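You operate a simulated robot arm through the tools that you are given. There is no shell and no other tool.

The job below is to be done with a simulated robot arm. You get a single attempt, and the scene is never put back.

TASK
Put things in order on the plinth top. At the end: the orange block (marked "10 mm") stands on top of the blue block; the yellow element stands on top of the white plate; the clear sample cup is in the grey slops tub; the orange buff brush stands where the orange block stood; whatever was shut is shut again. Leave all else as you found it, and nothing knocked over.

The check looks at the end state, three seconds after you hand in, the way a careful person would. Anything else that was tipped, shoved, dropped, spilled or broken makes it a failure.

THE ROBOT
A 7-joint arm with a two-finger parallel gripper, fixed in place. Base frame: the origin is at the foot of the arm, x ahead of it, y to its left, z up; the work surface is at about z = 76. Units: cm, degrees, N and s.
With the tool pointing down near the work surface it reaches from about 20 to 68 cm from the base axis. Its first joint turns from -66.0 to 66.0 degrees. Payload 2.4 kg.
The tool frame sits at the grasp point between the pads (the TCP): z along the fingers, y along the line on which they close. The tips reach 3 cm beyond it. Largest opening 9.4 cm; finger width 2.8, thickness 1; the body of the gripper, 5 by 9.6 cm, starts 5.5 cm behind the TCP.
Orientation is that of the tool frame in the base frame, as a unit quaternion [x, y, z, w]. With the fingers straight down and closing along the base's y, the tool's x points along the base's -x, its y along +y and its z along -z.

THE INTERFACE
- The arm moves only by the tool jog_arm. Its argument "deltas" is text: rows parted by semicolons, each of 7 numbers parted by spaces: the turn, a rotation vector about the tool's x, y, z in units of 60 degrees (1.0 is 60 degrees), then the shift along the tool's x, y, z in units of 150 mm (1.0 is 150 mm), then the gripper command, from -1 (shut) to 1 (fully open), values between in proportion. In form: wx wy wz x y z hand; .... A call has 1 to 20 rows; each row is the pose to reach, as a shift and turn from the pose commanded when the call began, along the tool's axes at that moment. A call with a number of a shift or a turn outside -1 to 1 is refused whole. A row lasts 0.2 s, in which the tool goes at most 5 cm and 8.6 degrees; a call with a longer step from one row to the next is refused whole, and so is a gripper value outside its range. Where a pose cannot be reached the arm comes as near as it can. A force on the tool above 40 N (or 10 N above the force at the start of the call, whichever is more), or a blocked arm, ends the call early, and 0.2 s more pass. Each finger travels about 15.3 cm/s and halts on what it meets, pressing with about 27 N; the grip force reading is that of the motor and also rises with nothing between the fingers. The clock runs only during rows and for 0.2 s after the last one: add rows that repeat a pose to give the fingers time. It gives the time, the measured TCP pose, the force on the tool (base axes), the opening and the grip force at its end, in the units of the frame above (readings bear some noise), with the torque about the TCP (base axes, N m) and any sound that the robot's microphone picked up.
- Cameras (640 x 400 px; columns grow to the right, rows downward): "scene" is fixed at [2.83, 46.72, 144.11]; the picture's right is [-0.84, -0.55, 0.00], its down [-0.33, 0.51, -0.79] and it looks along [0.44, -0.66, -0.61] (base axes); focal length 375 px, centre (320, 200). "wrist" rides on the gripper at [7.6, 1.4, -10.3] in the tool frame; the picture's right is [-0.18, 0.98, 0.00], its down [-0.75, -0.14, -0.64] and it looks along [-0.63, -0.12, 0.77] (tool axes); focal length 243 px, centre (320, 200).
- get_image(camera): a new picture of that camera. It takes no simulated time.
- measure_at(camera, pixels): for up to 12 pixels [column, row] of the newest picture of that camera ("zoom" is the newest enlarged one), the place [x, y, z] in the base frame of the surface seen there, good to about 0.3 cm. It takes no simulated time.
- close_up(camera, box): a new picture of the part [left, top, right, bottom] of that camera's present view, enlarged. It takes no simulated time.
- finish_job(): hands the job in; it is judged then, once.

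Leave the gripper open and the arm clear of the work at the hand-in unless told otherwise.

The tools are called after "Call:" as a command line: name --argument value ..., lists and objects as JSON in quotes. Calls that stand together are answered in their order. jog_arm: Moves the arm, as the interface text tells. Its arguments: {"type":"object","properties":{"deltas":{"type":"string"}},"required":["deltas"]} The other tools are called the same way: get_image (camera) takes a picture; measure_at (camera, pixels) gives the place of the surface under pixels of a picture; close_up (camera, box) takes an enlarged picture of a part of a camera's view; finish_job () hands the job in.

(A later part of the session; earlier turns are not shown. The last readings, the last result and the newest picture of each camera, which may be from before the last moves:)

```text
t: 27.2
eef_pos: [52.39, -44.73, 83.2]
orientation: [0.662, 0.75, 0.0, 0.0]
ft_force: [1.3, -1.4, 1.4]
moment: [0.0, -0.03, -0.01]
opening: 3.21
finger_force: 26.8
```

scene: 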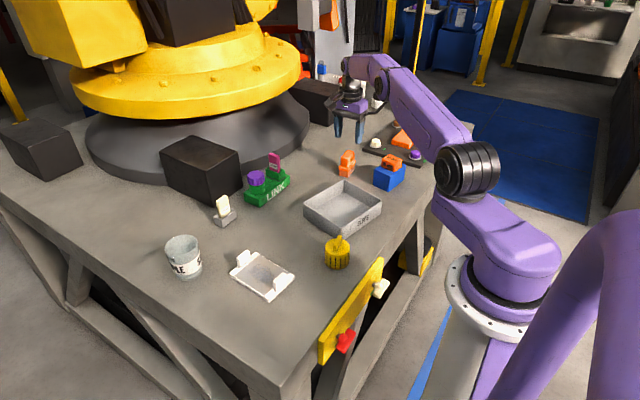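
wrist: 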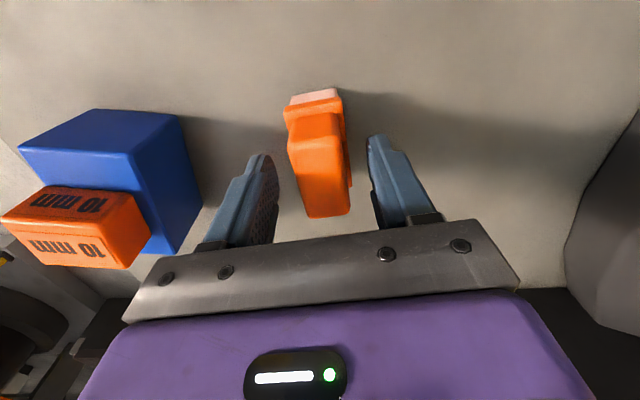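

The fingers stopped at 3.21 cm with 26.8 N. I'll check the picture before lifting.

Call:
close_up --camera "scene" --box '[320, 130, 380, 190]'

Call:
close_up --camera "wrist" --box '[220, 80, 420, 240]'

```text
6.67 times, centred on (350, 160) of scene
```

zoom: 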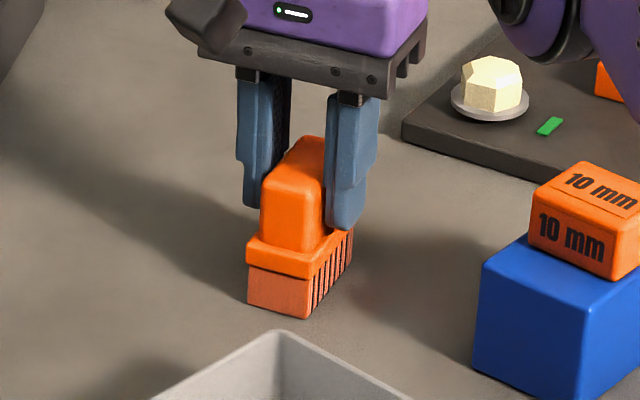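

```text
2.50 times, centred on (320, 160) of wrist
```

zoom: 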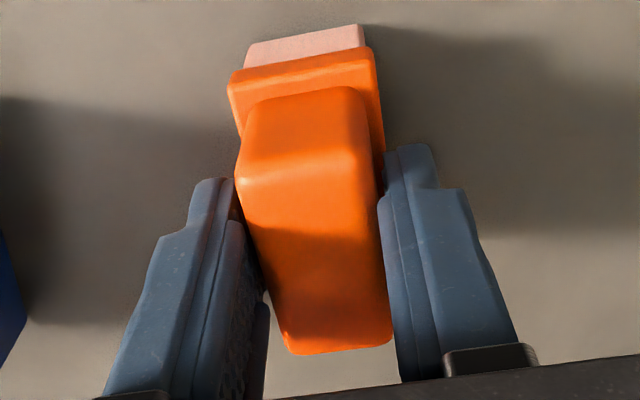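

The pads lie on both sides of the handle just above the flange, and the lean in the wrist view matches the camera's own tilt. I'm lifting slowly at first.

Call:
jog_arm --deltas "0 0 0 0 0 -0.02 -0.8; 0 0 0 0 0 -0.05 -0.8; 0 0 0 0 0 -0.1 -0.8; 0 0 0 0 0 -0.2 -0.8; 0 0 0 0 0 -0.2 -0.8"

Call:
close_up --camera "scene" --box '[310, 110, 400, 200]'

Call:
close_up --camera "wrist" --box '[220, 80, 420, 240]'

```text
t: 28.4
eef_pos: [52.73, -44.84, 86.17]
orientation: [0.662, 0.75, 0.0, 0.0]
ft_force: [0.3, 0.1, -0.6]
moment: [-0.02, 0.01, 0.01]
opening: 3.18
finger_force: 27.1
```

```text
4.44 times, centred on (355, 155) of scene
```

zoom: 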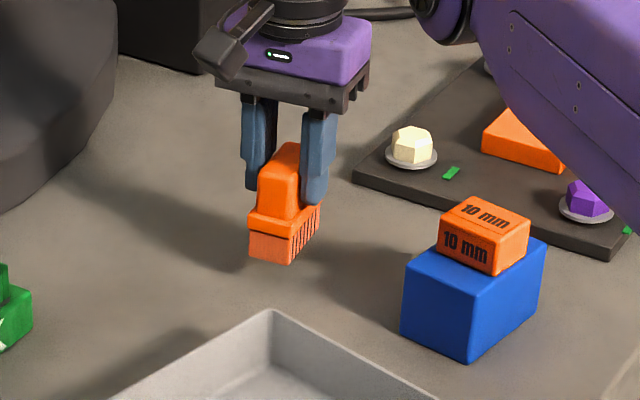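

```text
2.50 times, centred on (320, 160) of wrist
```

zoom: 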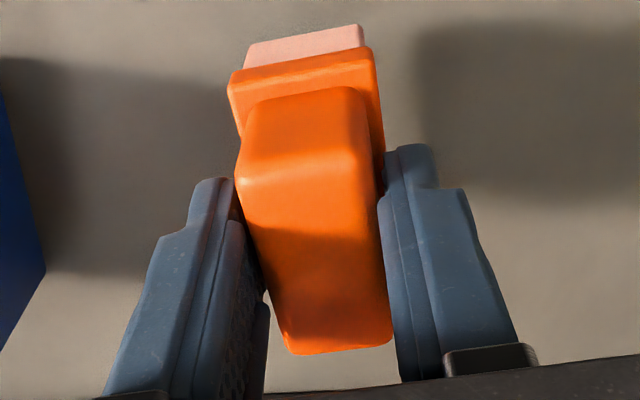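

The brush is held upright, with its bottom about 7.05 cm below the TCP. I'm raising it to z ≈ 98 for the carry.

Call:
jog_arm --deltas "0 0 0 0 0 -0.1 -0.8; 0 0 0 0 0 -0.25 -0.8; 0 0 0 0 0 -0.45 -0.8; 0 0 0 0 0 -0.65 -0.8; 0 0 0 0 0 -0.76 -0.8; 0 0 0 0 0 -0.79 -0.8; 0 0 0 0 0 -0.79 -0.8"

```text
t: 30.0
eef_pos: [52.6, -44.93, 98.06]
orientation: [0.662, 0.749, 0.0, 0.001]
ft_force: [-1.0, 0.1, -0.4]
moment: [-0.02, 0.0, 0.0]
opening: 3.18
finger_force: 26.7
```

I'm carrying in three stages toward the orange block's old spot at (58.4, -11.08), turning gradually so the brush ends up parallel with where the block lay.

Call:
jog_arm --deltas "0 0 -0.06 0.08 0.024 0 -0.8; 0 0 -0.16 0.22 0.066 0 -0.8; 0 0 -0.27 0.37 0.112 0 -0.8; 0 0 -0.38 0.52 0.157 0 -0.8; 0 0 -0.48 0.655 0.198 0 -0.8; 0 0 -0.535 0.73 0.221 0 -0.8; 0 0 -0.535 0.73 0.221 0 -0.8"

```text
t: 31.6
eef_pos: [54.42, -33.71, 98.06]
orientation: [0.429, 0.903, 0.0, 0.0]
ft_force: [1.3, 0.0, 0.4]
moment: [-0.01, -0.02, -0.01]
opening: 3.19
finger_force: 27.0
```

Call:
jog_arm --deltas "0 0 -0.06 0.055 0.064 0 -0.8; 0 0 -0.16 0.15 0.173 0 -0.8; 0 0 -0.27 0.253 0.293 0 -0.8; 0 0 -0.38 0.355 0.411 0 -0.8; 0 0 -0.48 0.449 0.52 0 -0.8; 0 0 -0.535 0.5 0.579 0 -0.8; 0 0 -0.535 0.5 0.579 0 -0.8"

```text
t: 33.2
eef_pos: [56.5, -22.25, 97.98]
orientation: [0.163, 0.987, 0.001, -0.001]
ft_force: [0.3, -0.2, -1.1]
moment: [-0.01, 0.03, 0.01]
opening: 3.16
finger_force: 26.6
```

Call:
jog_arm --deltas "0 0 -0.06 0.013 0.083 0 -0.8; 0 0 -0.16 0.035 0.222 0 -0.8; 0 0 -0.27 0.06 0.375 0 -0.8; 0 0 -0.38 0.084 0.528 0 -0.8; 0 0 -0.48 0.106 0.667 0 -0.8; 0 0 -0.5375 0.119 0.746 0 -0.8; 0 0 -0.5375 0.119 0.746 0 -0.8"

Call:
get_image --camera "wrist"

Call:
get_image --camera "scene"

```text
t: 34.8
eef_pos: [58.35, -11.08, 98.13]
orientation: [-0.119, 0.993, 0.0, 0.0]
ft_force: [0.4, 0.1, 0.0]
moment: [0.0, -0.02, 0.01]
opening: 3.18
finger_force: 26.8
```

```text
taken
```

wrist: 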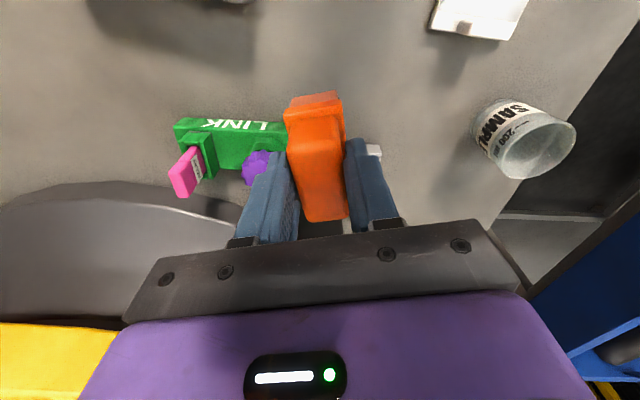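

```text
taken
```

scene: 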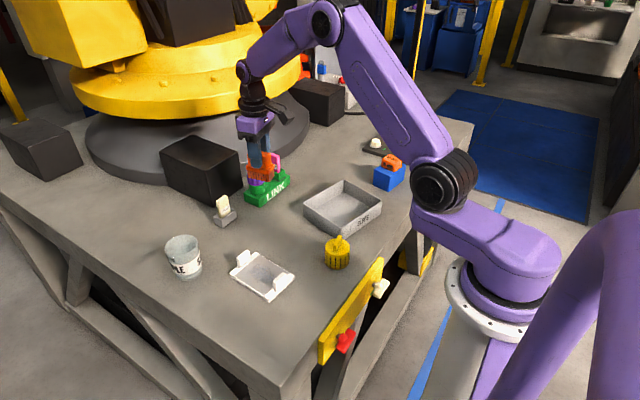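

The arm is above the spot. I'll measure the handle as held to learn the brush centre's offset from the TCP.

Call:
close_up --camera "wrist" --box '[260, 80, 380, 230]'

```text
2.67 times, centred on (320, 155) of wrist
```

zoom: 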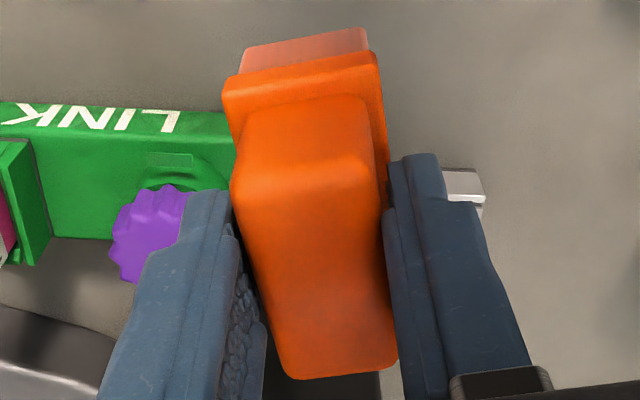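

Call:
measure_at --camera "zoom" --pixels '[[236, 185], [370, 165], [395, 350], [288, 372], [310, 270], [228, 100], [375, 65], [250, 50], [362, 35], [240, 120], [380, 120]]'

```text
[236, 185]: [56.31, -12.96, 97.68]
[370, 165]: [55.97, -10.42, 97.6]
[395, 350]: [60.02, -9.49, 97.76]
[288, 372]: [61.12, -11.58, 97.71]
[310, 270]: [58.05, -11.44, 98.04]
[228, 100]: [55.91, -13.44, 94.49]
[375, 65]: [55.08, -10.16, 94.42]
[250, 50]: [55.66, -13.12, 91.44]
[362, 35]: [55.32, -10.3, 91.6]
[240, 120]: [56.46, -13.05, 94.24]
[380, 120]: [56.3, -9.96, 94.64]
```

The brush centre is (58.36, -11.11), already over the spot. I'm lowering to about 4 mm above contact.

Call:
jog_arm --deltas "0 0 0 0 0 0.06 -0.8; 0 0 0 0 0 0.18 -0.8; 0 0 0 0 0 0.34 -0.8; 0 0 0 0 0 0.5 -0.8; 0 0 0 0 0 0.65 -0.8; 0 0 0 0 0 0.78 -0.8; 0 0 0 0 0 0.88 -0.8; 0 0 0 0 0 0.94 -0.8; 0 0 0 0 0 0.965 -0.8; 0 0 0 0 0 0.965 -0.8"

Call:
close_up --camera "scene" --box '[220, 150, 310, 240]'

```text
t: 37.0
eef_pos: [58.48, -11.27, 83.5]
orientation: [-0.117, 0.993, 0.001, 0.0]
ft_force: [0.3, 0.3, -0.1]
moment: [0.0, -0.01, -0.02]
opening: 3.14
finger_force: 27.3
```

```text
4.44 times, centred on (265, 195) of scene
```

zoom: 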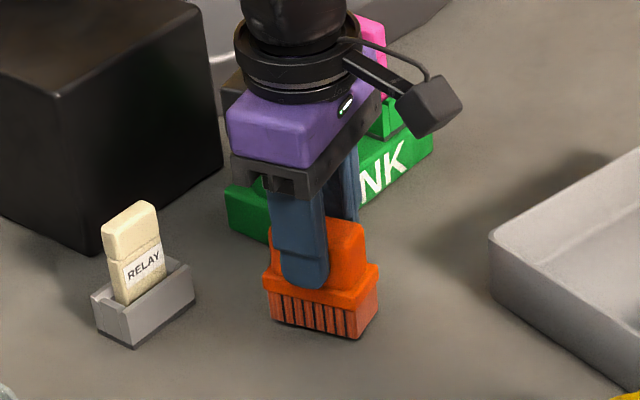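

No contact yet. I'm easing down in small steps.

Call:
jog_arm --deltas "0 0 0 0 0 0.007 -0.8; 0 0 0 0 0 0.013 -0.8; 0 0 0 0 0 0.018 -0.8; 0 0 0 0 0 0.018 -0.8"

```text
t: 38.0
eef_pos: [58.41, -11.12, 83.21]
orientation: [-0.118, 0.993, 0.0, 0.0]
ft_force: [0.2, 0.5, -0.4]
moment: [0.0, -0.03, 0.0]
opening: 3.16
finger_force: 27.3
```

Call:
jog_arm --deltas "0 0 0 0 0 0.004 -0.8; 0 0 0 0 0 0.008 -0.8; 0 0 0 0 0 0.008 -0.8"

```text
t: 38.8
eef_pos: [58.38, -11.11, 83.22]
orientation: [-0.117, 0.993, 0.0, 0.001]
ft_force: [-1.6, 1.9, 11.1]
moment: [-0.08, 0.09, -0.03]
opening: 3.15
finger_force: 26.9
```

The brush stands on the table with 11 N of contact. I'm easing back half a millimetre and opening in steps.

Call:
jog_arm --deltas "0 0 0 0 0 -0.004 -0.8; 0 0 0 0 0 -0.004 -0.8"

```text
t: 39.4
eef_pos: [58.31, -11.16, 83.2]
orientation: [-0.117, 0.993, 0.001, 0.001]
ft_force: [0.4, 0.9, 10.2]
moment: [-0.05, -0.05, 0.03]
opening: 3.14
finger_force: 27.3
```

Call:
jog_arm --deltas "0 0 0 0 0 -0.003 -0.8; 0 0 0 0 0 -0.003 -0.5; 0 0 0 0 0 -0.003 -0.25; 0 0 0 0 0 -0.003 0.0; 0 0 0 0 0 -0.003 0.15; 0 0 0 0 0 -0.003 0.15"

Call:
close_up --camera "scene" --box '[220, 150, 310, 240]'

```text
t: 40.8
eef_pos: [58.39, -11.15, 83.17]
orientation: [-0.118, 0.993, 0.0, 0.0]
ft_force: [0.4, 0.5, -0.4]
moment: [-0.01, 0.03, 0.0]
opening: 5.41
finger_force: 0.0
```

```text
4.44 times, centred on (265, 195) of scene
```

zoom: 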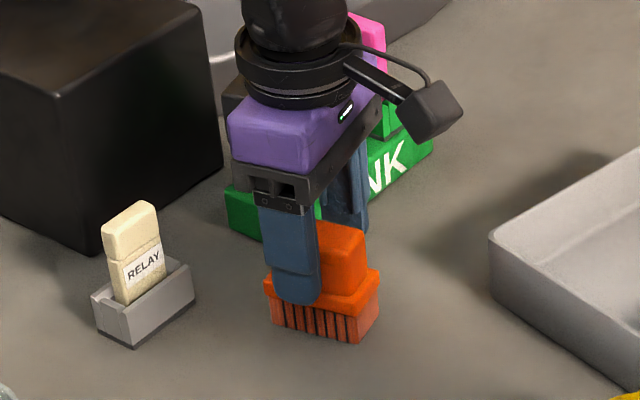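

The brush stands free and the fingers are open. I'm raising straight up to about z = 97.

Call:
jog_arm --deltas "0 0 0 0 0 -0.03 0.15; 0 0 0 0 0 -0.1 0.15; 0 0 0 0 0 -0.25 0.15; 0 0 0 0 0 -0.45 0.15; 0 0 0 0 0 -0.65 0.15; 0 0 0 0 0 -0.82 0.15; 0 0 0 0 0 -0.92 0.15; 0 0 0 0 0 -0.92 0.15"

Call:
close_up --camera "scene" --box '[220, 150, 310, 240]'

Call:
get_image --camera "wrist"

```text
t: 42.6
eef_pos: [58.37, -11.16, 97.13]
orientation: [-0.118, 0.993, 0.0, 0.0]
ft_force: [0.0, 0.6, 0.3]
moment: [-0.01, -0.01, -0.01]
opening: 5.41
finger_force: 0.1
```

```text
4.44 times, centred on (265, 195) of scene
```

zoom: 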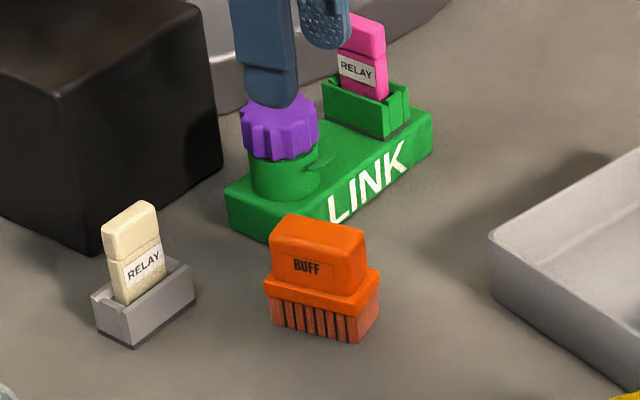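

```text
taken
```

wrist: 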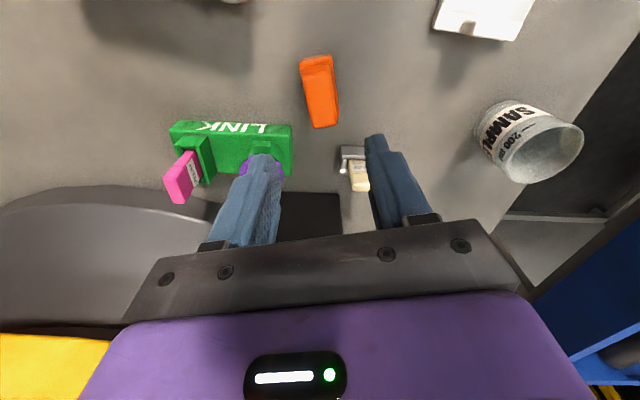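

The brush is upright on the block's old spot. Next is the yellow element at (34.5, -8.8): I'm moving back toward it at height, turning to yaw -4° (the plate's yaw) on the way.

Call:
jog_arm --deltas "0 0 0.05 0.1 0.035 0 0.5; 0 0 0.11 0.28 0.097 0 0.7; 0 0 0.17 0.48 0.166 0 0.7; 0 0 0.23 0.68 0.236 0 0.7; 0 0 0.28 0.83 0.288 0 0.7; 0 0 0.292 0.9 0.312 0 0.7; 0 0 0.292 0.9 0.312 0 0.7"

```text
t: 44.2
eef_pos: [44.03, -9.81, 96.94]
orientation: [0.035, 0.999, 0.0, -0.001]
ft_force: [-0.7, 0.1, 0.6]
moment: [-0.02, 0.03, 0.04]
opening: 7.97
finger_force: 0.1
```

Call:
jog_arm --deltas "0 0 0 0.09 0.003 0.05 0.7; 0 0 0 0.25 0.009 0.15 0.7; 0 0 0 0.42 0.015 0.28 0.7; 0 0 0 0.56 0.02 0.38 0.7; 0 0 0 0.63 0.023 0.44 0.7; 0 0 0 0.639 0.023 0.45 0.7; 0 0 0 0.639 0.023 0.45 0.7"

Call:
get_image --camera "wrist"

Call:
get_image --camera "scene"

```text
t: 45.8
eef_pos: [34.67, -8.93, 90.25]
orientation: [0.035, 0.999, 0.0, 0.001]
ft_force: [0.3, -0.7, 0.1]
moment: [0.02, 0.03, -0.01]
opening: 7.97
finger_force: 0.0
```

```text
taken
```

wrist: 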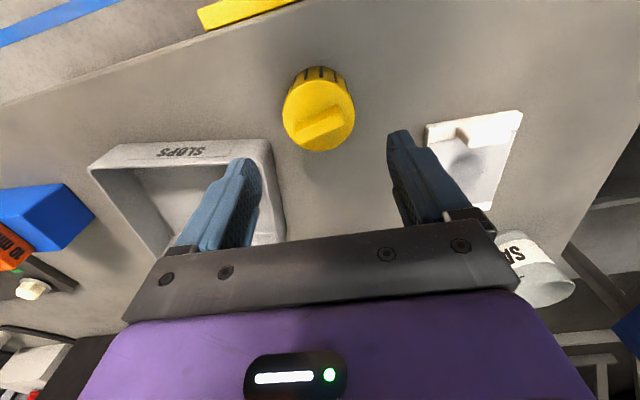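

```text
taken
```

scene: 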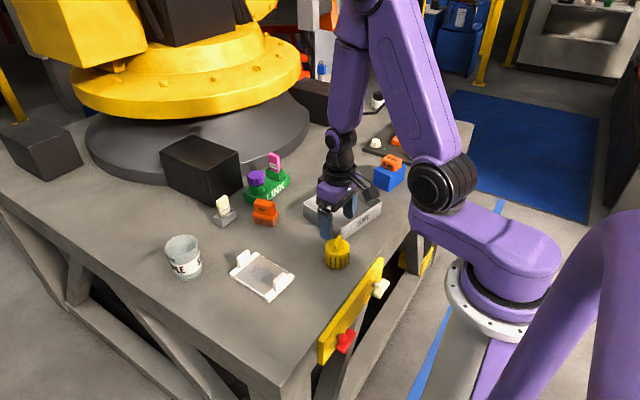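

The element shows at (318,110), in line with the fingers. I'll measure its top circle in a zoom to refine its centre.

Call:
close_up --camera "wrist" --box '[270, 55, 370, 165]'

```text
3.64 times, centred on (320, 110) of wrist
```

zoom: 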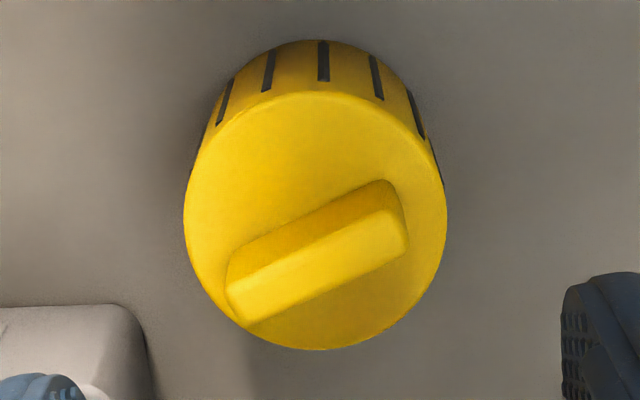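

Call:
measure_at --camera "zoom" --pixels '[[190, 215], [440, 205], [312, 98], [318, 345], [225, 130], [410, 130], [405, 300], [230, 300], [235, 285], [400, 225], [310, 40]]'

```text
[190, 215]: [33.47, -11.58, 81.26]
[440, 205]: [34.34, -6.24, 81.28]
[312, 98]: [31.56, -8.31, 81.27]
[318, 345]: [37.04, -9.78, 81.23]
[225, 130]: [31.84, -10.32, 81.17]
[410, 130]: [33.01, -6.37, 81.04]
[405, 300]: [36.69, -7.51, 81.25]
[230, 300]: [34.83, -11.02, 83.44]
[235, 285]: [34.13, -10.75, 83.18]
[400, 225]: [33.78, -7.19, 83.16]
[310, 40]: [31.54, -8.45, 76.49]
```

The element's centre is (34.4, -8.93) with radius about 2.85. I'm lowering with the fingers straddling it to z ≈ 80.

Call:
jog_arm --deltas "0 0 0 0.006 0 0.04 0.7; 0 0 0 0.012 0 0.13 0.7; 0 0 0 0.014 0 0.25 0.7; 0 0 0 0.014 0 0.37 0.7; 0 0 0 0.014 0 0.48 0.7; 0 0 0 0.014 0 0.58 0.7; 0 0 0 0.014 0 0.65 0.7; 0 0 0 0.014 0 0.683 0.7; 0 0 0 0.014 0 0.683 0.7"

Call:
close_up --camera "scene" --box '[290, 190, 390, 290]'

Call:
get_image --camera "wrist"

```text
t: 47.8
eef_pos: [34.31, -8.72, 80.03]
orientation: [0.035, 0.999, 0.0, 0.001]
ft_force: [-0.1, -1.2, -0.4]
moment: [0.0, 0.01, 0.01]
opening: 8.01
finger_force: 0.1
```

```text
4.00 times, centred on (340, 240) of scene
```

zoom: 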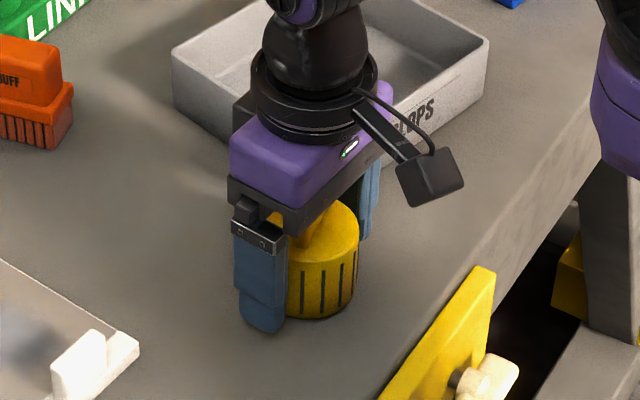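

```text
taken
```

wrist: 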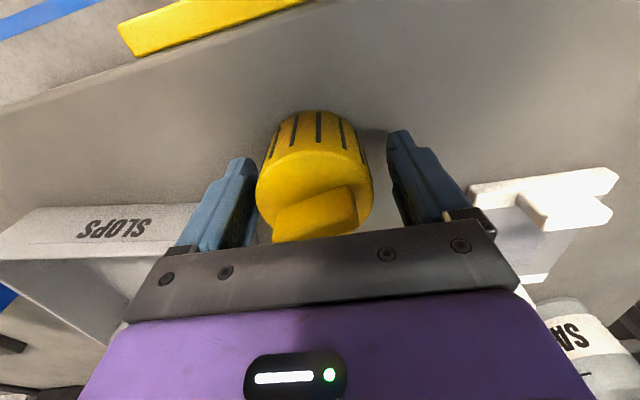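

The element is between the fingers with no contact. I'm closing in steps.

Call:
jog_arm --deltas "0 0 0 0 0 0 0.55; 0 0 0 0 0 0 0.42; 0 0 0 0 0 0 0.3; 0 0 0 0 0 0 0.15; 0 0 0 0 0 0 -0.1; 0 0 0 0 0 0 -0.1"

```text
t: 49.2
eef_pos: [34.47, -8.7, 80.01]
orientation: [0.035, 0.999, 0.0, 0.0]
ft_force: [0.6, 1.6, 2.7]
moment: [0.09, 0.0, -0.03]
opening: 5.83
finger_force: 27.4
```

Gripped at 5.83 cm with 27.4 N. I'm lifting slowly at first.

Call:
jog_arm --deltas "0 0 0 0 0 -0.02 -0.1; 0 0 0 0 0 -0.06 -0.1; 0 0 0 0 0 -0.14 -0.1; 0 0 0 0 0 -0.26 -0.1; 0 0 0 0 0 -0.4 -0.1; 0 0 0 0 0 -0.53 -0.1; 0 0 0 0 0 -0.6 -0.1; 0 0 0 0 0 -0.6 -0.1"

Call:
get_image --camera "scene"

Call:
get_image --camera "wrist"

```text
t: 51.0
eef_pos: [34.5, -8.88, 88.98]
orientation: [0.035, 0.999, -0.001, 0.0]
ft_force: [0.2, 0.6, -0.1]
moment: [0.03, 0.02, 0.02]
opening: 5.81
finger_force: 27.4
```

```text
taken
```

scene: 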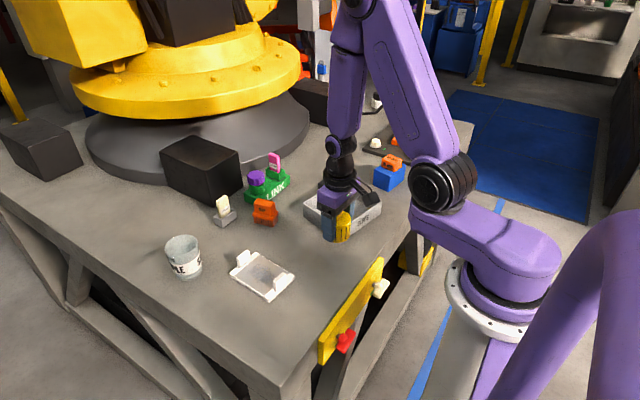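

```text
taken
```

wrist: 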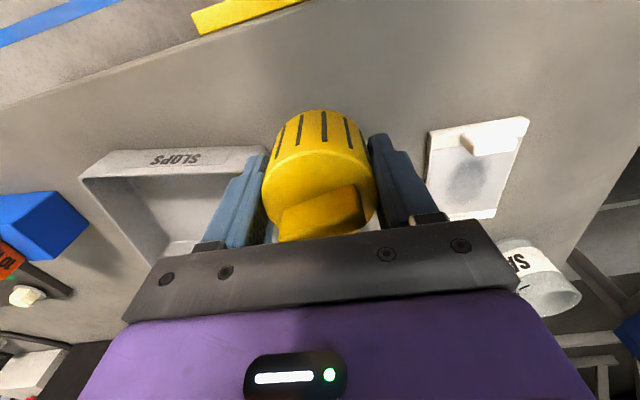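

The element is held upright. I'm carrying it over to above the plate's centre at (46.4, 5.05).

Call:
jog_arm --deltas "0 0 0 -0.06 0.08 0 -0.1; 0 0 0 -0.17 0.23 0 -0.1; 0 0 0 -0.3 0.406 0 -0.1; 0 0 0 -0.44 0.595 0 -0.1; 0 0 0 -0.57 0.771 0 -0.1; 0 0 0 -0.67 0.906 0 -0.1; 0 0 0 -0.715 0.967 0 -0.1; 0 0 0 -0.726 0.982 0 -0.1; 0 0 0 -0.726 0.982 0 -0.1"

Call:
close_up --camera "scene" --box '[200, 190, 320, 310]'

Call:
get_image --camera "wrist"

```text
t: 53.0
eef_pos: [46.36, 5.03, 88.93]
orientation: [0.035, 0.999, 0.0, 0.001]
ft_force: [-0.1, 0.2, 0.2]
moment: [0.0, -0.03, 0.0]
opening: 5.82
finger_force: 27.2
```

```text
3.33 times, centred on (260, 250) of scene
```

zoom: 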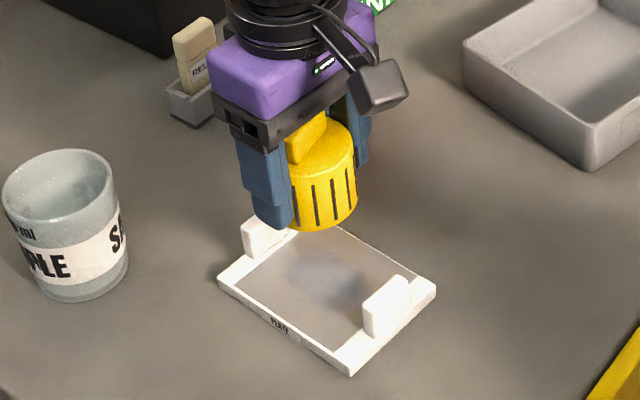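

```text
taken
```

wrist: 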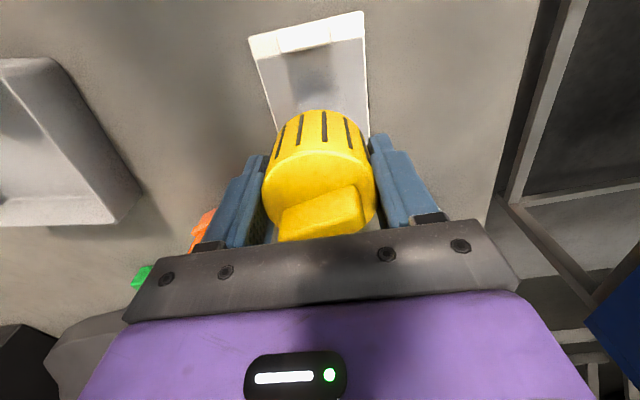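

Well positioned between the two tabs. I'm lowering to about 4 mm above the plate, expecting contact at z ≈ 81.3.

Call:
jog_arm --deltas "0 0 0 0 0 0.04 -0.1; 0 0 0 0 0 0.13 -0.1; 0 0 0 0 0 0.24 -0.1; 0 0 0 0 0 0.34 -0.1; 0 0 0 0 0 0.42 -0.1; 0 0 0 0 0 0.465 -0.1; 0 0 0 0 0 0.48 -0.1; 0 0 0 0 0 0.48 -0.1"

Call:
close_up --camera "scene" --box '[210, 210, 310, 310]'

```text
t: 54.8
eef_pos: [46.25, 5.11, 81.85]
orientation: [0.034, 0.999, 0.0, 0.0]
ft_force: [-0.5, -0.3, 0.1]
moment: [0.01, 0.01, -0.04]
opening: 5.83
finger_force: 26.6
```

```text
4.00 times, centred on (260, 260) of scene
```

zoom: 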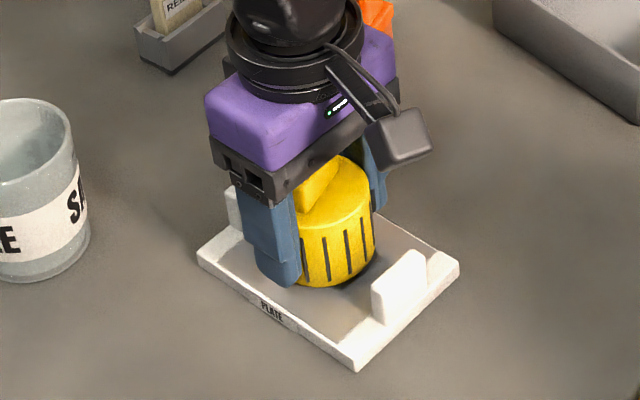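

It hovers just above the plate. I'm easing down in small steps.

Call:
jog_arm --deltas "0 0 0 0 0 0.007 -0.1; 0 0 0 0 0 0.014 -0.1; 0 0 0 0 0 0.02 -0.1; 0 0 0 0 0 0.025 -0.1; 0 0 0 0 0 0.025 -0.1"

```text
t: 56.0
eef_pos: [46.32, 5.23, 81.57]
orientation: [0.035, 0.999, -0.001, 0.0]
ft_force: [0.2, 0.4, -1.1]
moment: [-0.01, -0.02, 0.0]
opening: 5.8
finger_force: 26.7
```

Call:
jog_arm --deltas "0 0 0 0 0 0.006 -0.1; 0 0 0 0 0 0.011 -0.1; 0 0 0 0 0 0.016 -0.1; 0 0 0 0 0 0.016 -0.1"

```text
t: 57.0
eef_pos: [46.4, 5.19, 81.31]
orientation: [0.034, 0.999, 0.001, -0.001]
ft_force: [0.8, 1.2, 1.2]
moment: [0.05, -0.02, 0.0]
opening: 5.81
finger_force: 26.9
```

Call:
jog_arm --deltas "0 0 0 0 0 0.004 -0.1; 0 0 0 0 0 0.007 -0.1; 0 0 0 0 0 0.007 -0.1"

```text
t: 57.8
eef_pos: [46.42, 5.2, 81.2]
orientation: [0.035, 0.999, 0.0, 0.0]
ft_force: [-0.9, 0.2, 7.7]
moment: [0.01, 0.03, 0.03]
opening: 5.83
finger_force: 26.9
```

There is 7.7 N of contact, so the element rests on the plate. I'm backing off slightly and opening in steps.

Call:
jog_arm --deltas "0 0 0 0 0 -0.004 -0.1; 0 0 0 0 0 -0.004 0.15; 0 0 0 0 0 -0.004 0.3; 0 0 0 0 0 -0.004 0.45; 0 0 0 0 0 -0.004 0.6; 0 0 0 0 0 -0.004 0.65; 0 0 0 0 0 -0.004 0.65"

Call:
close_up --camera "scene" --box '[210, 210, 310, 310]'

```text
t: 59.4
eef_pos: [46.48, 5.18, 81.3]
orientation: [0.035, 0.999, 0.0, 0.0]
ft_force: [0.0, -0.1, 0.5]
moment: [0.01, -0.04, -0.02]
opening: 7.76
finger_force: 0.1
```

```text
4.00 times, centred on (260, 260) of scene
```

zoom: 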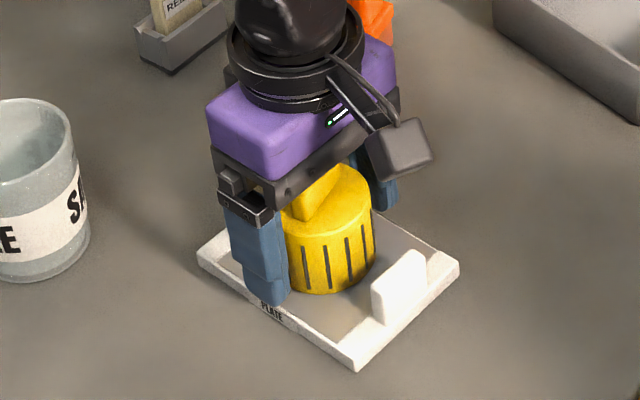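

The element stands on the plate and the fingers are clear on both sides. I'm going straight up.

Call:
jog_arm --deltas "0 0 0 0 0 -0.03 0.65; 0 0 0 0 0 -0.1 0.65; 0 0 0 0 0 -0.22 0.65; 0 0 0 0 0 -0.4 0.65; 0 0 0 0 0 -0.6 0.65; 0 0 0 0 0 -0.8 0.65; 0 0 0 0 0 -0.93 0.65; 0 0 0 0 0 -0.97 0.65; 0 0 0 0 0 -0.97 0.65"

Call:
close_up --camera "scene" --box '[150, 190, 310, 310]'

Call:
get_image --camera "wrist"

```text
t: 61.4
eef_pos: [46.38, 5.22, 95.7]
orientation: [0.035, 0.999, 0.0, -0.001]
ft_force: [0.3, 0.6, 0.9]
moment: [-0.01, 0.0, 0.03]
opening: 7.77
finger_force: 0.0
```

```text
3.33 times, centred on (230, 250) of scene
```

zoom: 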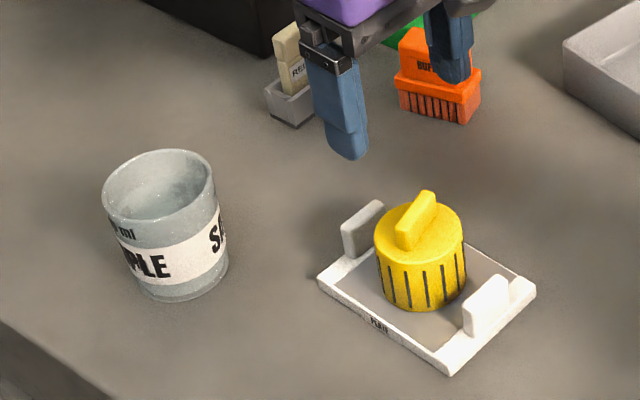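

```text
taken
```

wrist: 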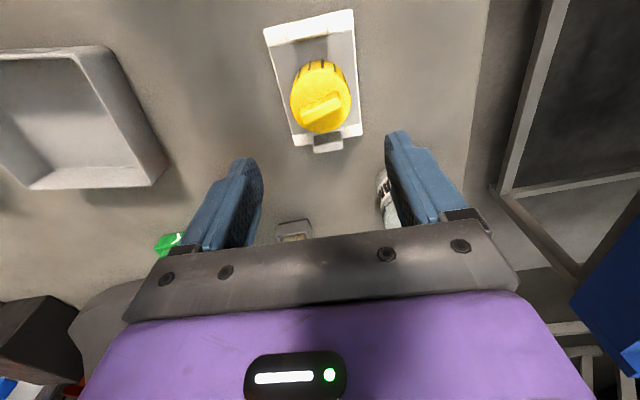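

The yellow element stands well on the plate. Last is the cup at about (62.5, 13): I'm moving above it at z ≈ 96, turning to yaw +12° and opening fully.

Call:
jog_arm --deltas "0 0 -0.04 -0.09 0.057 0 0.75; 0 0 -0.1 -0.25 0.159 0 0.9; 0 0 -0.15 -0.43 0.273 0 1; 0 0 -0.2 -0.62 0.394 0 1; 0 0 -0.24 -0.78 0.496 0 1; 0 0 -0.267 -0.9 0.572 0 1; 0 0 -0.267 -0.933 0.593 0 1; 0 0 -0.267 -0.933 0.593 0 1"

Call:
get_image --camera "wrist"

Call:
get_image --camera "scene"

```text
t: 63.2
eef_pos: [60.83, 13.03, 95.54]
orientation: [-0.104, 0.995, 0.0, 0.0]
ft_force: [0.9, 0.0, -0.2]
moment: [0.01, 0.01, -0.03]
opening: 9.42
finger_force: 0.0
```

```text
taken
```

wrist: 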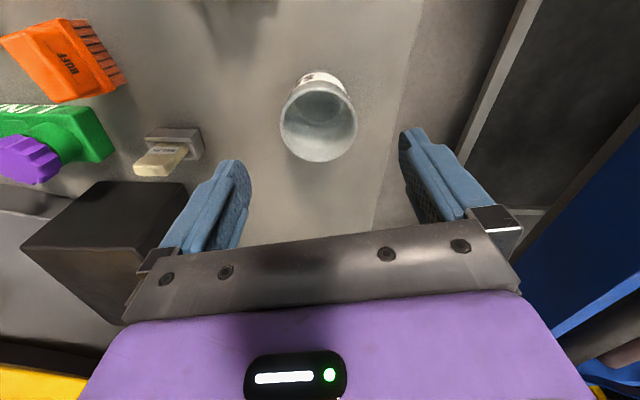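

```text
taken
```

scene: 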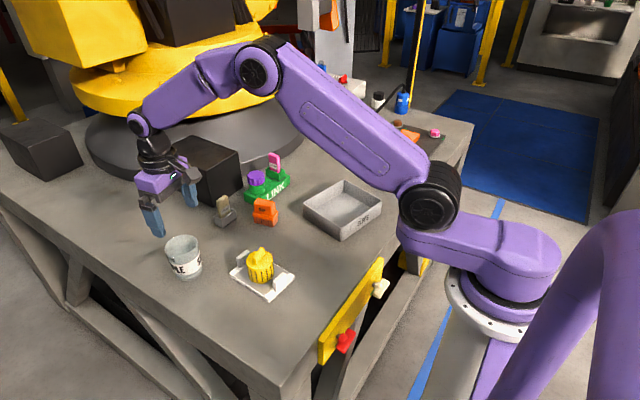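

The cup appears at (320,118). I'll zoom in to check its contents and rim position.

Call:
close_up --camera "wrist" --box '[265, 60, 375, 170]'

```text
3.64 times, centred on (320, 115) of wrist
```

zoom: 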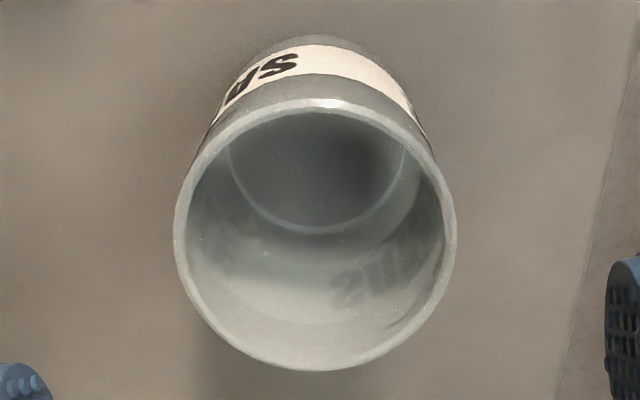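

The cup seems empty and upright. I'll measure points on the rim and label.

Call:
measure_at --camera "zoom" --pixels '[[180, 235], [449, 240], [325, 104], [318, 365], [215, 155], [425, 160], [220, 325], [415, 325], [320, 62], [270, 70], [380, 75], [315, 180]]'

```text
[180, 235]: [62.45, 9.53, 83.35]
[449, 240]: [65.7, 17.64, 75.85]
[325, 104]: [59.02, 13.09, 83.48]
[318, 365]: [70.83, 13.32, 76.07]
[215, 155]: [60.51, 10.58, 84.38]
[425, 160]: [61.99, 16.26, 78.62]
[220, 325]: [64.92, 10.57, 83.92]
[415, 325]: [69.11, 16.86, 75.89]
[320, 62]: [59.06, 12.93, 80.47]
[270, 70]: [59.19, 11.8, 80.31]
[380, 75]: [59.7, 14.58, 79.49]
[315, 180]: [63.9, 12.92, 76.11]
```

The cup's axis is (62.45, 13.05) with radius about 3.45. I'm shifting over it, then lowering to z ≈ 82.4 with the fingers fully open.

Call:
jog_arm --deltas "0 0 0 -0.054 -0.011 0.02 1; 0 0 0 -0.108 -0.023 0.08 1; 0 0 0 -0.108 -0.023 0.2 1; 0 0 0 -0.108 -0.023 0.35 1; 0 0 0 -0.108 -0.023 0.48 1; 0 0 0 -0.108 -0.023 0.54 1; 0 0 0 -0.108 -0.023 0.54 1"

Call:
get_image --camera "wrist"

Call:
close_up --camera "scene" --box '[120, 180, 230, 290]'

```text
t: 64.8
eef_pos: [62.57, 13.19, 87.51]
orientation: [-0.105, 0.994, 0.001, 0.001]
ft_force: [-0.1, -0.4, -0.5]
moment: [-0.02, 0.0, 0.0]
opening: 9.39
finger_force: 0.1
```

```text
taken
```

wrist: 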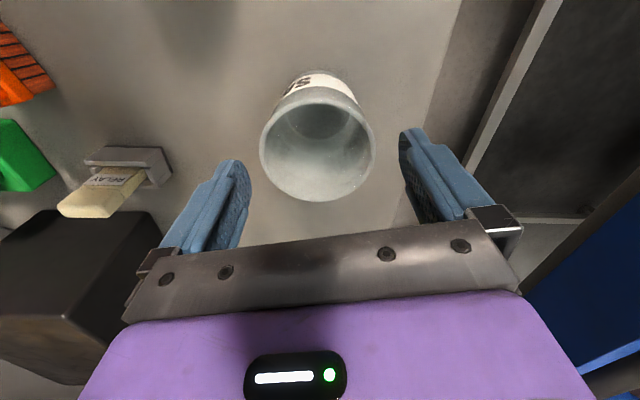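

```text
3.64 times, centred on (175, 235) of scene
```

zoom: 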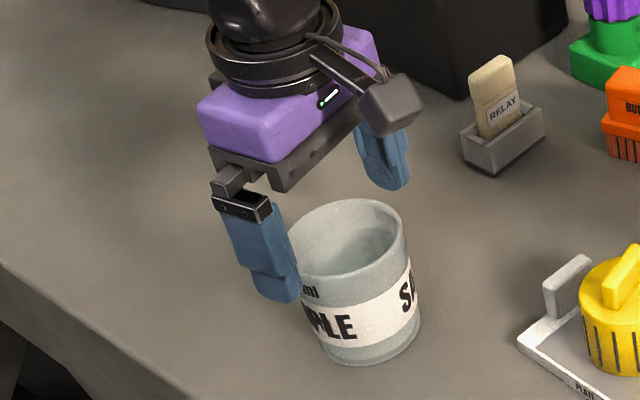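

The fingertips are level with the rim. I'll zoom in to verify the fore-aft centring before going lower.

Call:
close_up --camera "wrist" --box '[245, 60, 395, 220]'

```text
2.50 times, centred on (320, 140) of wrist
```

zoom: 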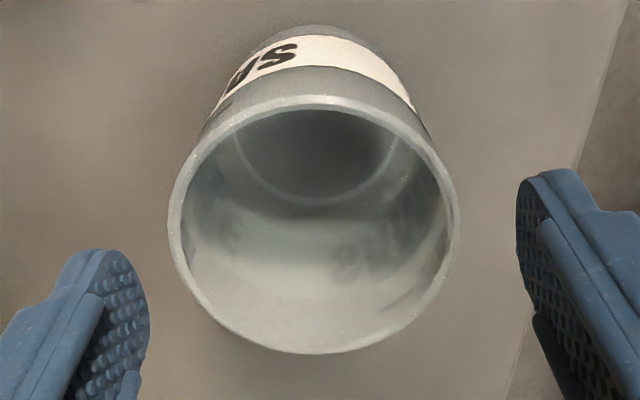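

The rim spans rows 98–202 and columns 259–375, which is what a centred cup should give. I'm lowering 5 cm.

Call:
jog_arm --deltas "0 0 0 0 0 0.04 1; 0 0 0 0 0 0.1 1; 0 0 0 0 0 0.17 1; 0 0 0 0 0 0.24 1; 0 0 0 0 0 0.3 1; 0 0 0 0 0 0.335 1; 0 0 0 0 0 0.335 1"

Call:
close_up --camera "scene" --box '[130, 190, 240, 290]'

Call:
get_image --camera "wrist"

```text
t: 66.4
eef_pos: [62.6, 12.95, 82.57]
orientation: [-0.104, 0.995, 0.0, 0.0]
ft_force: [-0.1, 0.2, 0.6]
moment: [0.03, -0.02, 0.03]
opening: 9.38
finger_force: 0.0
```

```text
4.00 times, centred on (185, 240) of scene
```

zoom: 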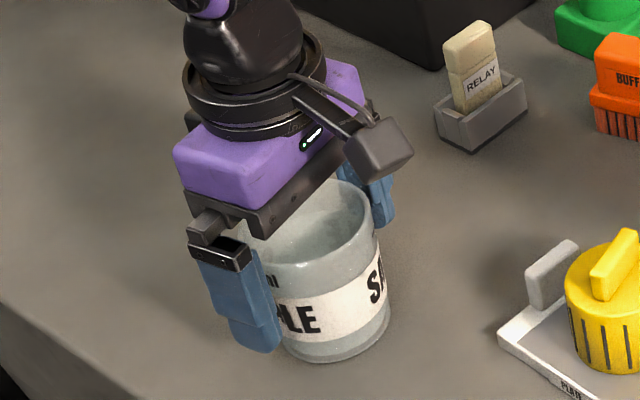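

```text
taken
```

wrist: 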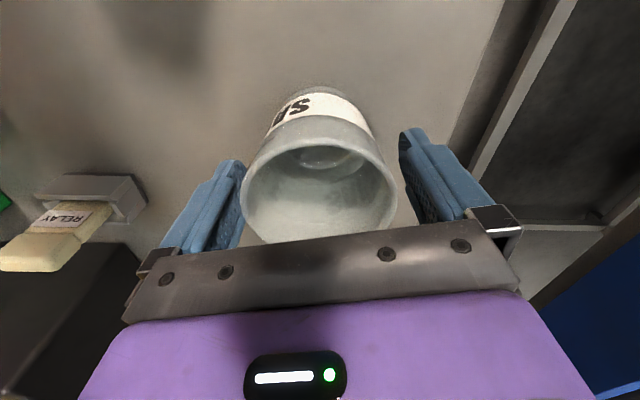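

The cup is between the pads with no contact. I'm closing gently in small steps, looking for a light grip first.

Call:
jog_arm --deltas "0 0 0 0 0 0 0.85; 0 0 0 0 0 0 0.75; 0 0 0 0 0 0 0.65; 0 0 0 0 0 0 0.58; 0 0 0 0 0 0 0.53; 0 0 0 0 0 0 0.5; 0 0 0 0 0 0 0.5"

```text
t: 68.0
eef_pos: [62.69, 13.02, 82.51]
orientation: [-0.105, 0.994, 0.0, 0.0]
ft_force: [-0.8, -1.3, -0.8]
moment: [0.06, 0.01, 0.01]
opening: 7.5
finger_force: 27.2
```

The fingers met the cup at 7.5 cm. I'm easing the command to 7.4 cm to see whether the grip force gets lighter.

Call:
jog_arm --deltas "0 0 0 0 0 0 0.574; 0 0 0 0 0 0 0.574"

```text
t: 68.6
eef_pos: [62.7, 13.07, 82.56]
orientation: [-0.105, 0.994, 0.0, 0.0]
ft_force: [0.4, 0.0, -0.6]
moment: [0.04, 0.02, 0.02]
opening: 7.51
finger_force: 26.3
```

The force stays near 27 N and nothing sounds wrong. I'll check the cup visually before lifting.

Call:
close_up --camera "wrist" --box '[220, 80, 420, 250]'

Call:
close_up --camera "scene" --box '[130, 190, 240, 290]'

```text
2.35 times, centred on (320, 165) of wrist
```

zoom: 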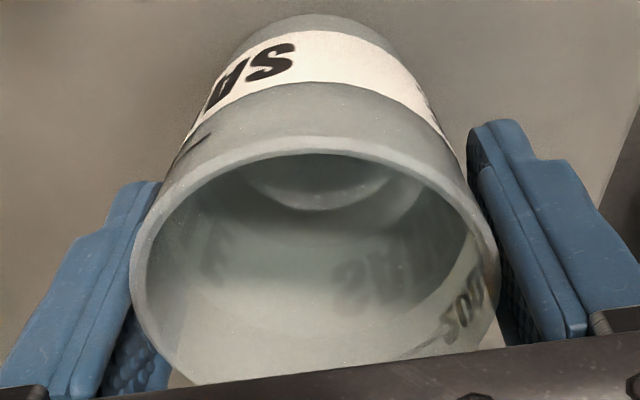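

```text
4.00 times, centred on (185, 240) of scene
```

zoom: 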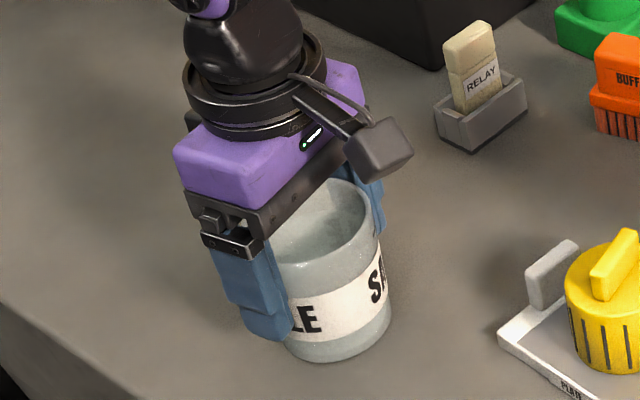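

The cup is intact and held on both sides. I'm lifting gently.

Call:
jog_arm --deltas "0 0 0 0 0 -0.01 0.5; 0 0 0 0 0 -0.03 0.5; 0 0 0 0 0 -0.07 0.5; 0 0 0 0 0 -0.13 0.5; 0 0 0 0 0 -0.17 0.5; 0 0 0 0 0 -0.18 0.5; 0 0 0 0 0 -0.18 0.5"

Call:
close_up --camera "scene" --box '[130, 190, 240, 290]'

```text
t: 70.2
eef_pos: [62.58, 13.06, 85.41]
orientation: [-0.105, 0.995, 0.0, 0.0]
ft_force: [-0.4, -0.3, -0.2]
moment: [0.02, -0.01, -0.01]
opening: 7.52
finger_force: 26.8
```

```text
4.00 times, centred on (185, 240) of scene
```

zoom: 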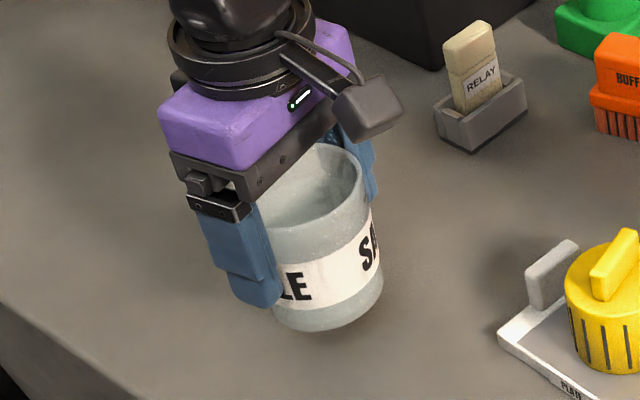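

I'm raising the cup to z ≈ 99 so it clears everything on the way.

Call:
jog_arm --deltas "0 0 0 0 0 -0.06 0.5; 0 0 0 0 0 -0.17 0.5; 0 0 0 0 0 -0.32 0.5; 0 0 0 0 0 -0.48 0.5; 0 0 0 0 0 -0.64 0.5; 0 0 0 0 0 -0.78 0.5; 0 0 0 0 0 -0.87 0.5; 0 0 0 0 0 -0.9 0.5; 0 0 0 0 0 -0.9 0.5"

```text
t: 72.2
eef_pos: [62.59, 12.88, 98.75]
orientation: [-0.105, 0.995, 0.0, 0.0]
ft_force: [0.4, -0.3, -0.4]
moment: [-0.02, -0.03, 0.02]
opening: 7.48
finger_force: 26.6
```

I'm carrying it toward the tub in three stages, turning -25° in the first so the fingers line up with the tub.

Call:
jog_arm --deltas "0 0 0.04 0.05 -0.06 0 0.5; 0 0 0.11 0.15 -0.179 0 0.5; 0 0 0.19 0.27 -0.323 0 0.5; 0 0 0.27 0.39 -0.467 0 0.5; 0 0 0.34 0.5 -0.598 0 0.5; 0 0 0.4 0.585 -0.7 0 0.5; 0 0 0.417 0.611 -0.731 0 0.5; 0 0 0.417 0.611 -0.731 0 0.5"

```text
t: 74.0
eef_pos: [55.84, 0.33, 98.76]
orientation: [0.114, 0.993, 0.0, 0.0]
ft_force: [0.0, -0.2, -0.2]
moment: [-0.03, 0.02, -0.01]
opening: 7.48
finger_force: 26.3
```

Call:
jog_arm --deltas "0 0 0 0.02 -0.076 0 0.5; 0 0 0 0.06 -0.23 0 0.5; 0 0 0 0.11 -0.42 0 0.5; 0 0 0 0.16 -0.61 0 0.5; 0 0 0 0.2 -0.77 0 0.5; 0 0 0 0.23 -0.88 0 0.5; 0 0 0 0.24 -0.923 0 0.5; 0 0 0 0.24 -0.923 0 0.5"

```text
t: 75.8
eef_pos: [49.24, -12.33, 98.8]
orientation: [0.113, 0.994, 0.0, 0.0]
ft_force: [-1.1, 0.3, -0.3]
moment: [0.02, -0.01, 0.03]
opening: 7.49
finger_force: 26.8
```

Call:
jog_arm --deltas "0 0 0 0.02 -0.076 0 0.5; 0 0 0 0.06 -0.23 0 0.5; 0 0 0 0.11 -0.42 0 0.5; 0 0 0 0.16 -0.61 0 0.5; 0 0 0 0.2 -0.77 0 0.5; 0 0 0 0.23 -0.88 0 0.5; 0 0 0 0.243 -0.924 0 0.5; 0 0 0 0.243 -0.924 0 0.5"

Call:
get_image --camera "scene"

Call:
get_image --camera "wrist"

```text
t: 77.6
eef_pos: [42.44, -24.9, 98.86]
orientation: [0.113, 0.994, -0.001, -0.001]
ft_force: [-0.4, 0.1, -0.9]
moment: [-0.03, 0.02, -0.02]
opening: 7.51
finger_force: 26.9
```

```text
taken
```

scene: 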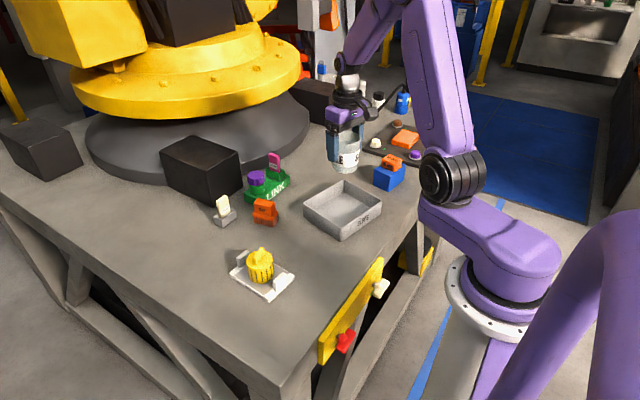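

```text
taken
```

wrist: 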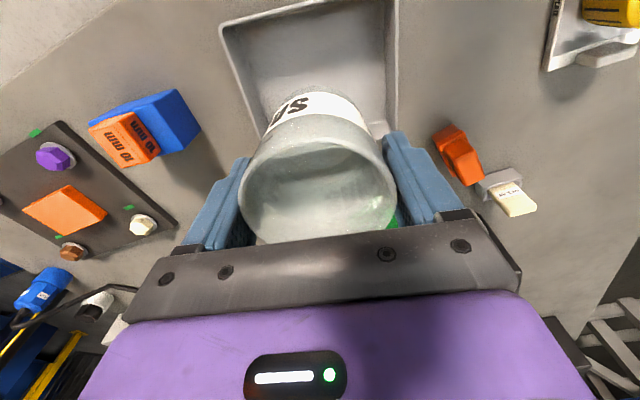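

The cup is above the tub. I'm lowering to z ≈ 86, putting the cup bottom at about 79.6 inside the walls, then checking.

Call:
jog_arm --deltas "0 0 0 0 0 0.05 0.5; 0 0 0 0 0 0.16 0.5; 0 0 0 0 0 0.3 0.5; 0 0 0 0 0 0.45 0.5; 0 0 0 0 0 0.57 0.5; 0 0 0 0 0 0.64 0.5; 0 0 0 0 0 0.66 0.5; 0 0 0 0 0 0.66 0.5"

Call:
close_up --camera "scene" --box '[285, 120, 405, 250]'

Call:
get_image --camera "wrist"

```text
t: 79.4
eef_pos: [42.61, -24.93, 88.94]
orientation: [0.113, 0.994, 0.0, -0.001]
ft_force: [-0.1, 0.5, 0.1]
moment: [0.0, 0.0, 0.0]
opening: 7.47
finger_force: 26.7
```

```text
3.08 times, centred on (345, 185) of scene
```

zoom: 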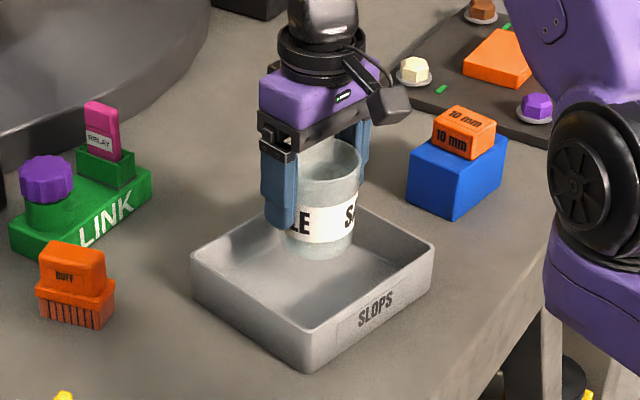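

```text
taken
```

wrist: 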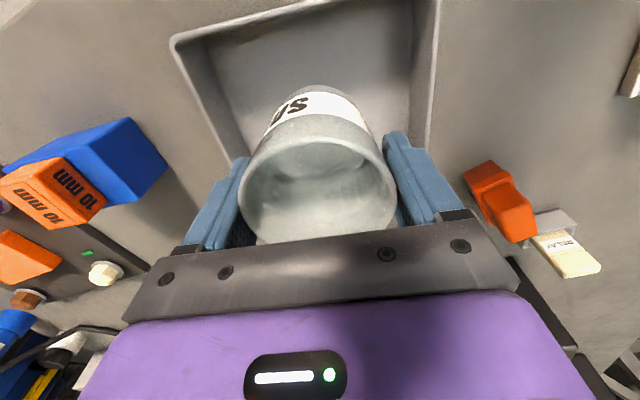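

The cup's path goes down the middle of the tub. I'm lowering to z ≈ 83.4, about 5 mm above the floor.

Call:
jog_arm --deltas "0 0 0 0 0 0.04 0.5; 0 0 0 0 0 0.11 0.5; 0 0 0 0 0 0.19 0.5; 0 0 0 0 0 0.27 0.5; 0 0 0 0 0 0.33 0.5; 0 0 0 0 0 0.36 0.5; 0 0 0 0 0 0.367 0.5; 0 0 0 0 0 0.367 0.5"

Call:
close_up --camera "scene" --box '[285, 130, 405, 250]'

```text
t: 81.2
eef_pos: [42.57, -24.91, 83.29]
orientation: [0.113, 0.994, 0.0, 0.0]
ft_force: [-0.4, 0.7, -1.0]
moment: [0.01, 0.01, 0.03]
opening: 7.48
finger_force: 27.2
```

```text
3.33 times, centred on (345, 190) of scene
```

zoom: 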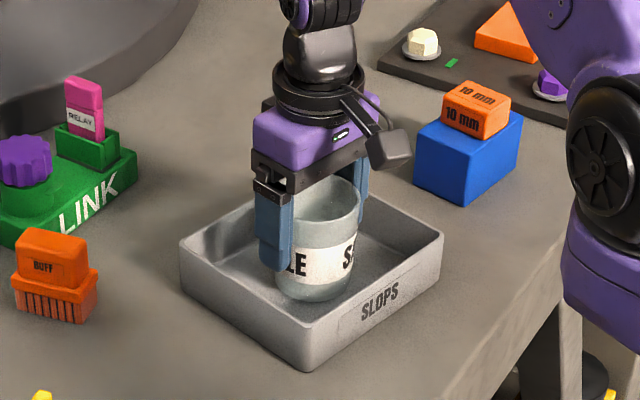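

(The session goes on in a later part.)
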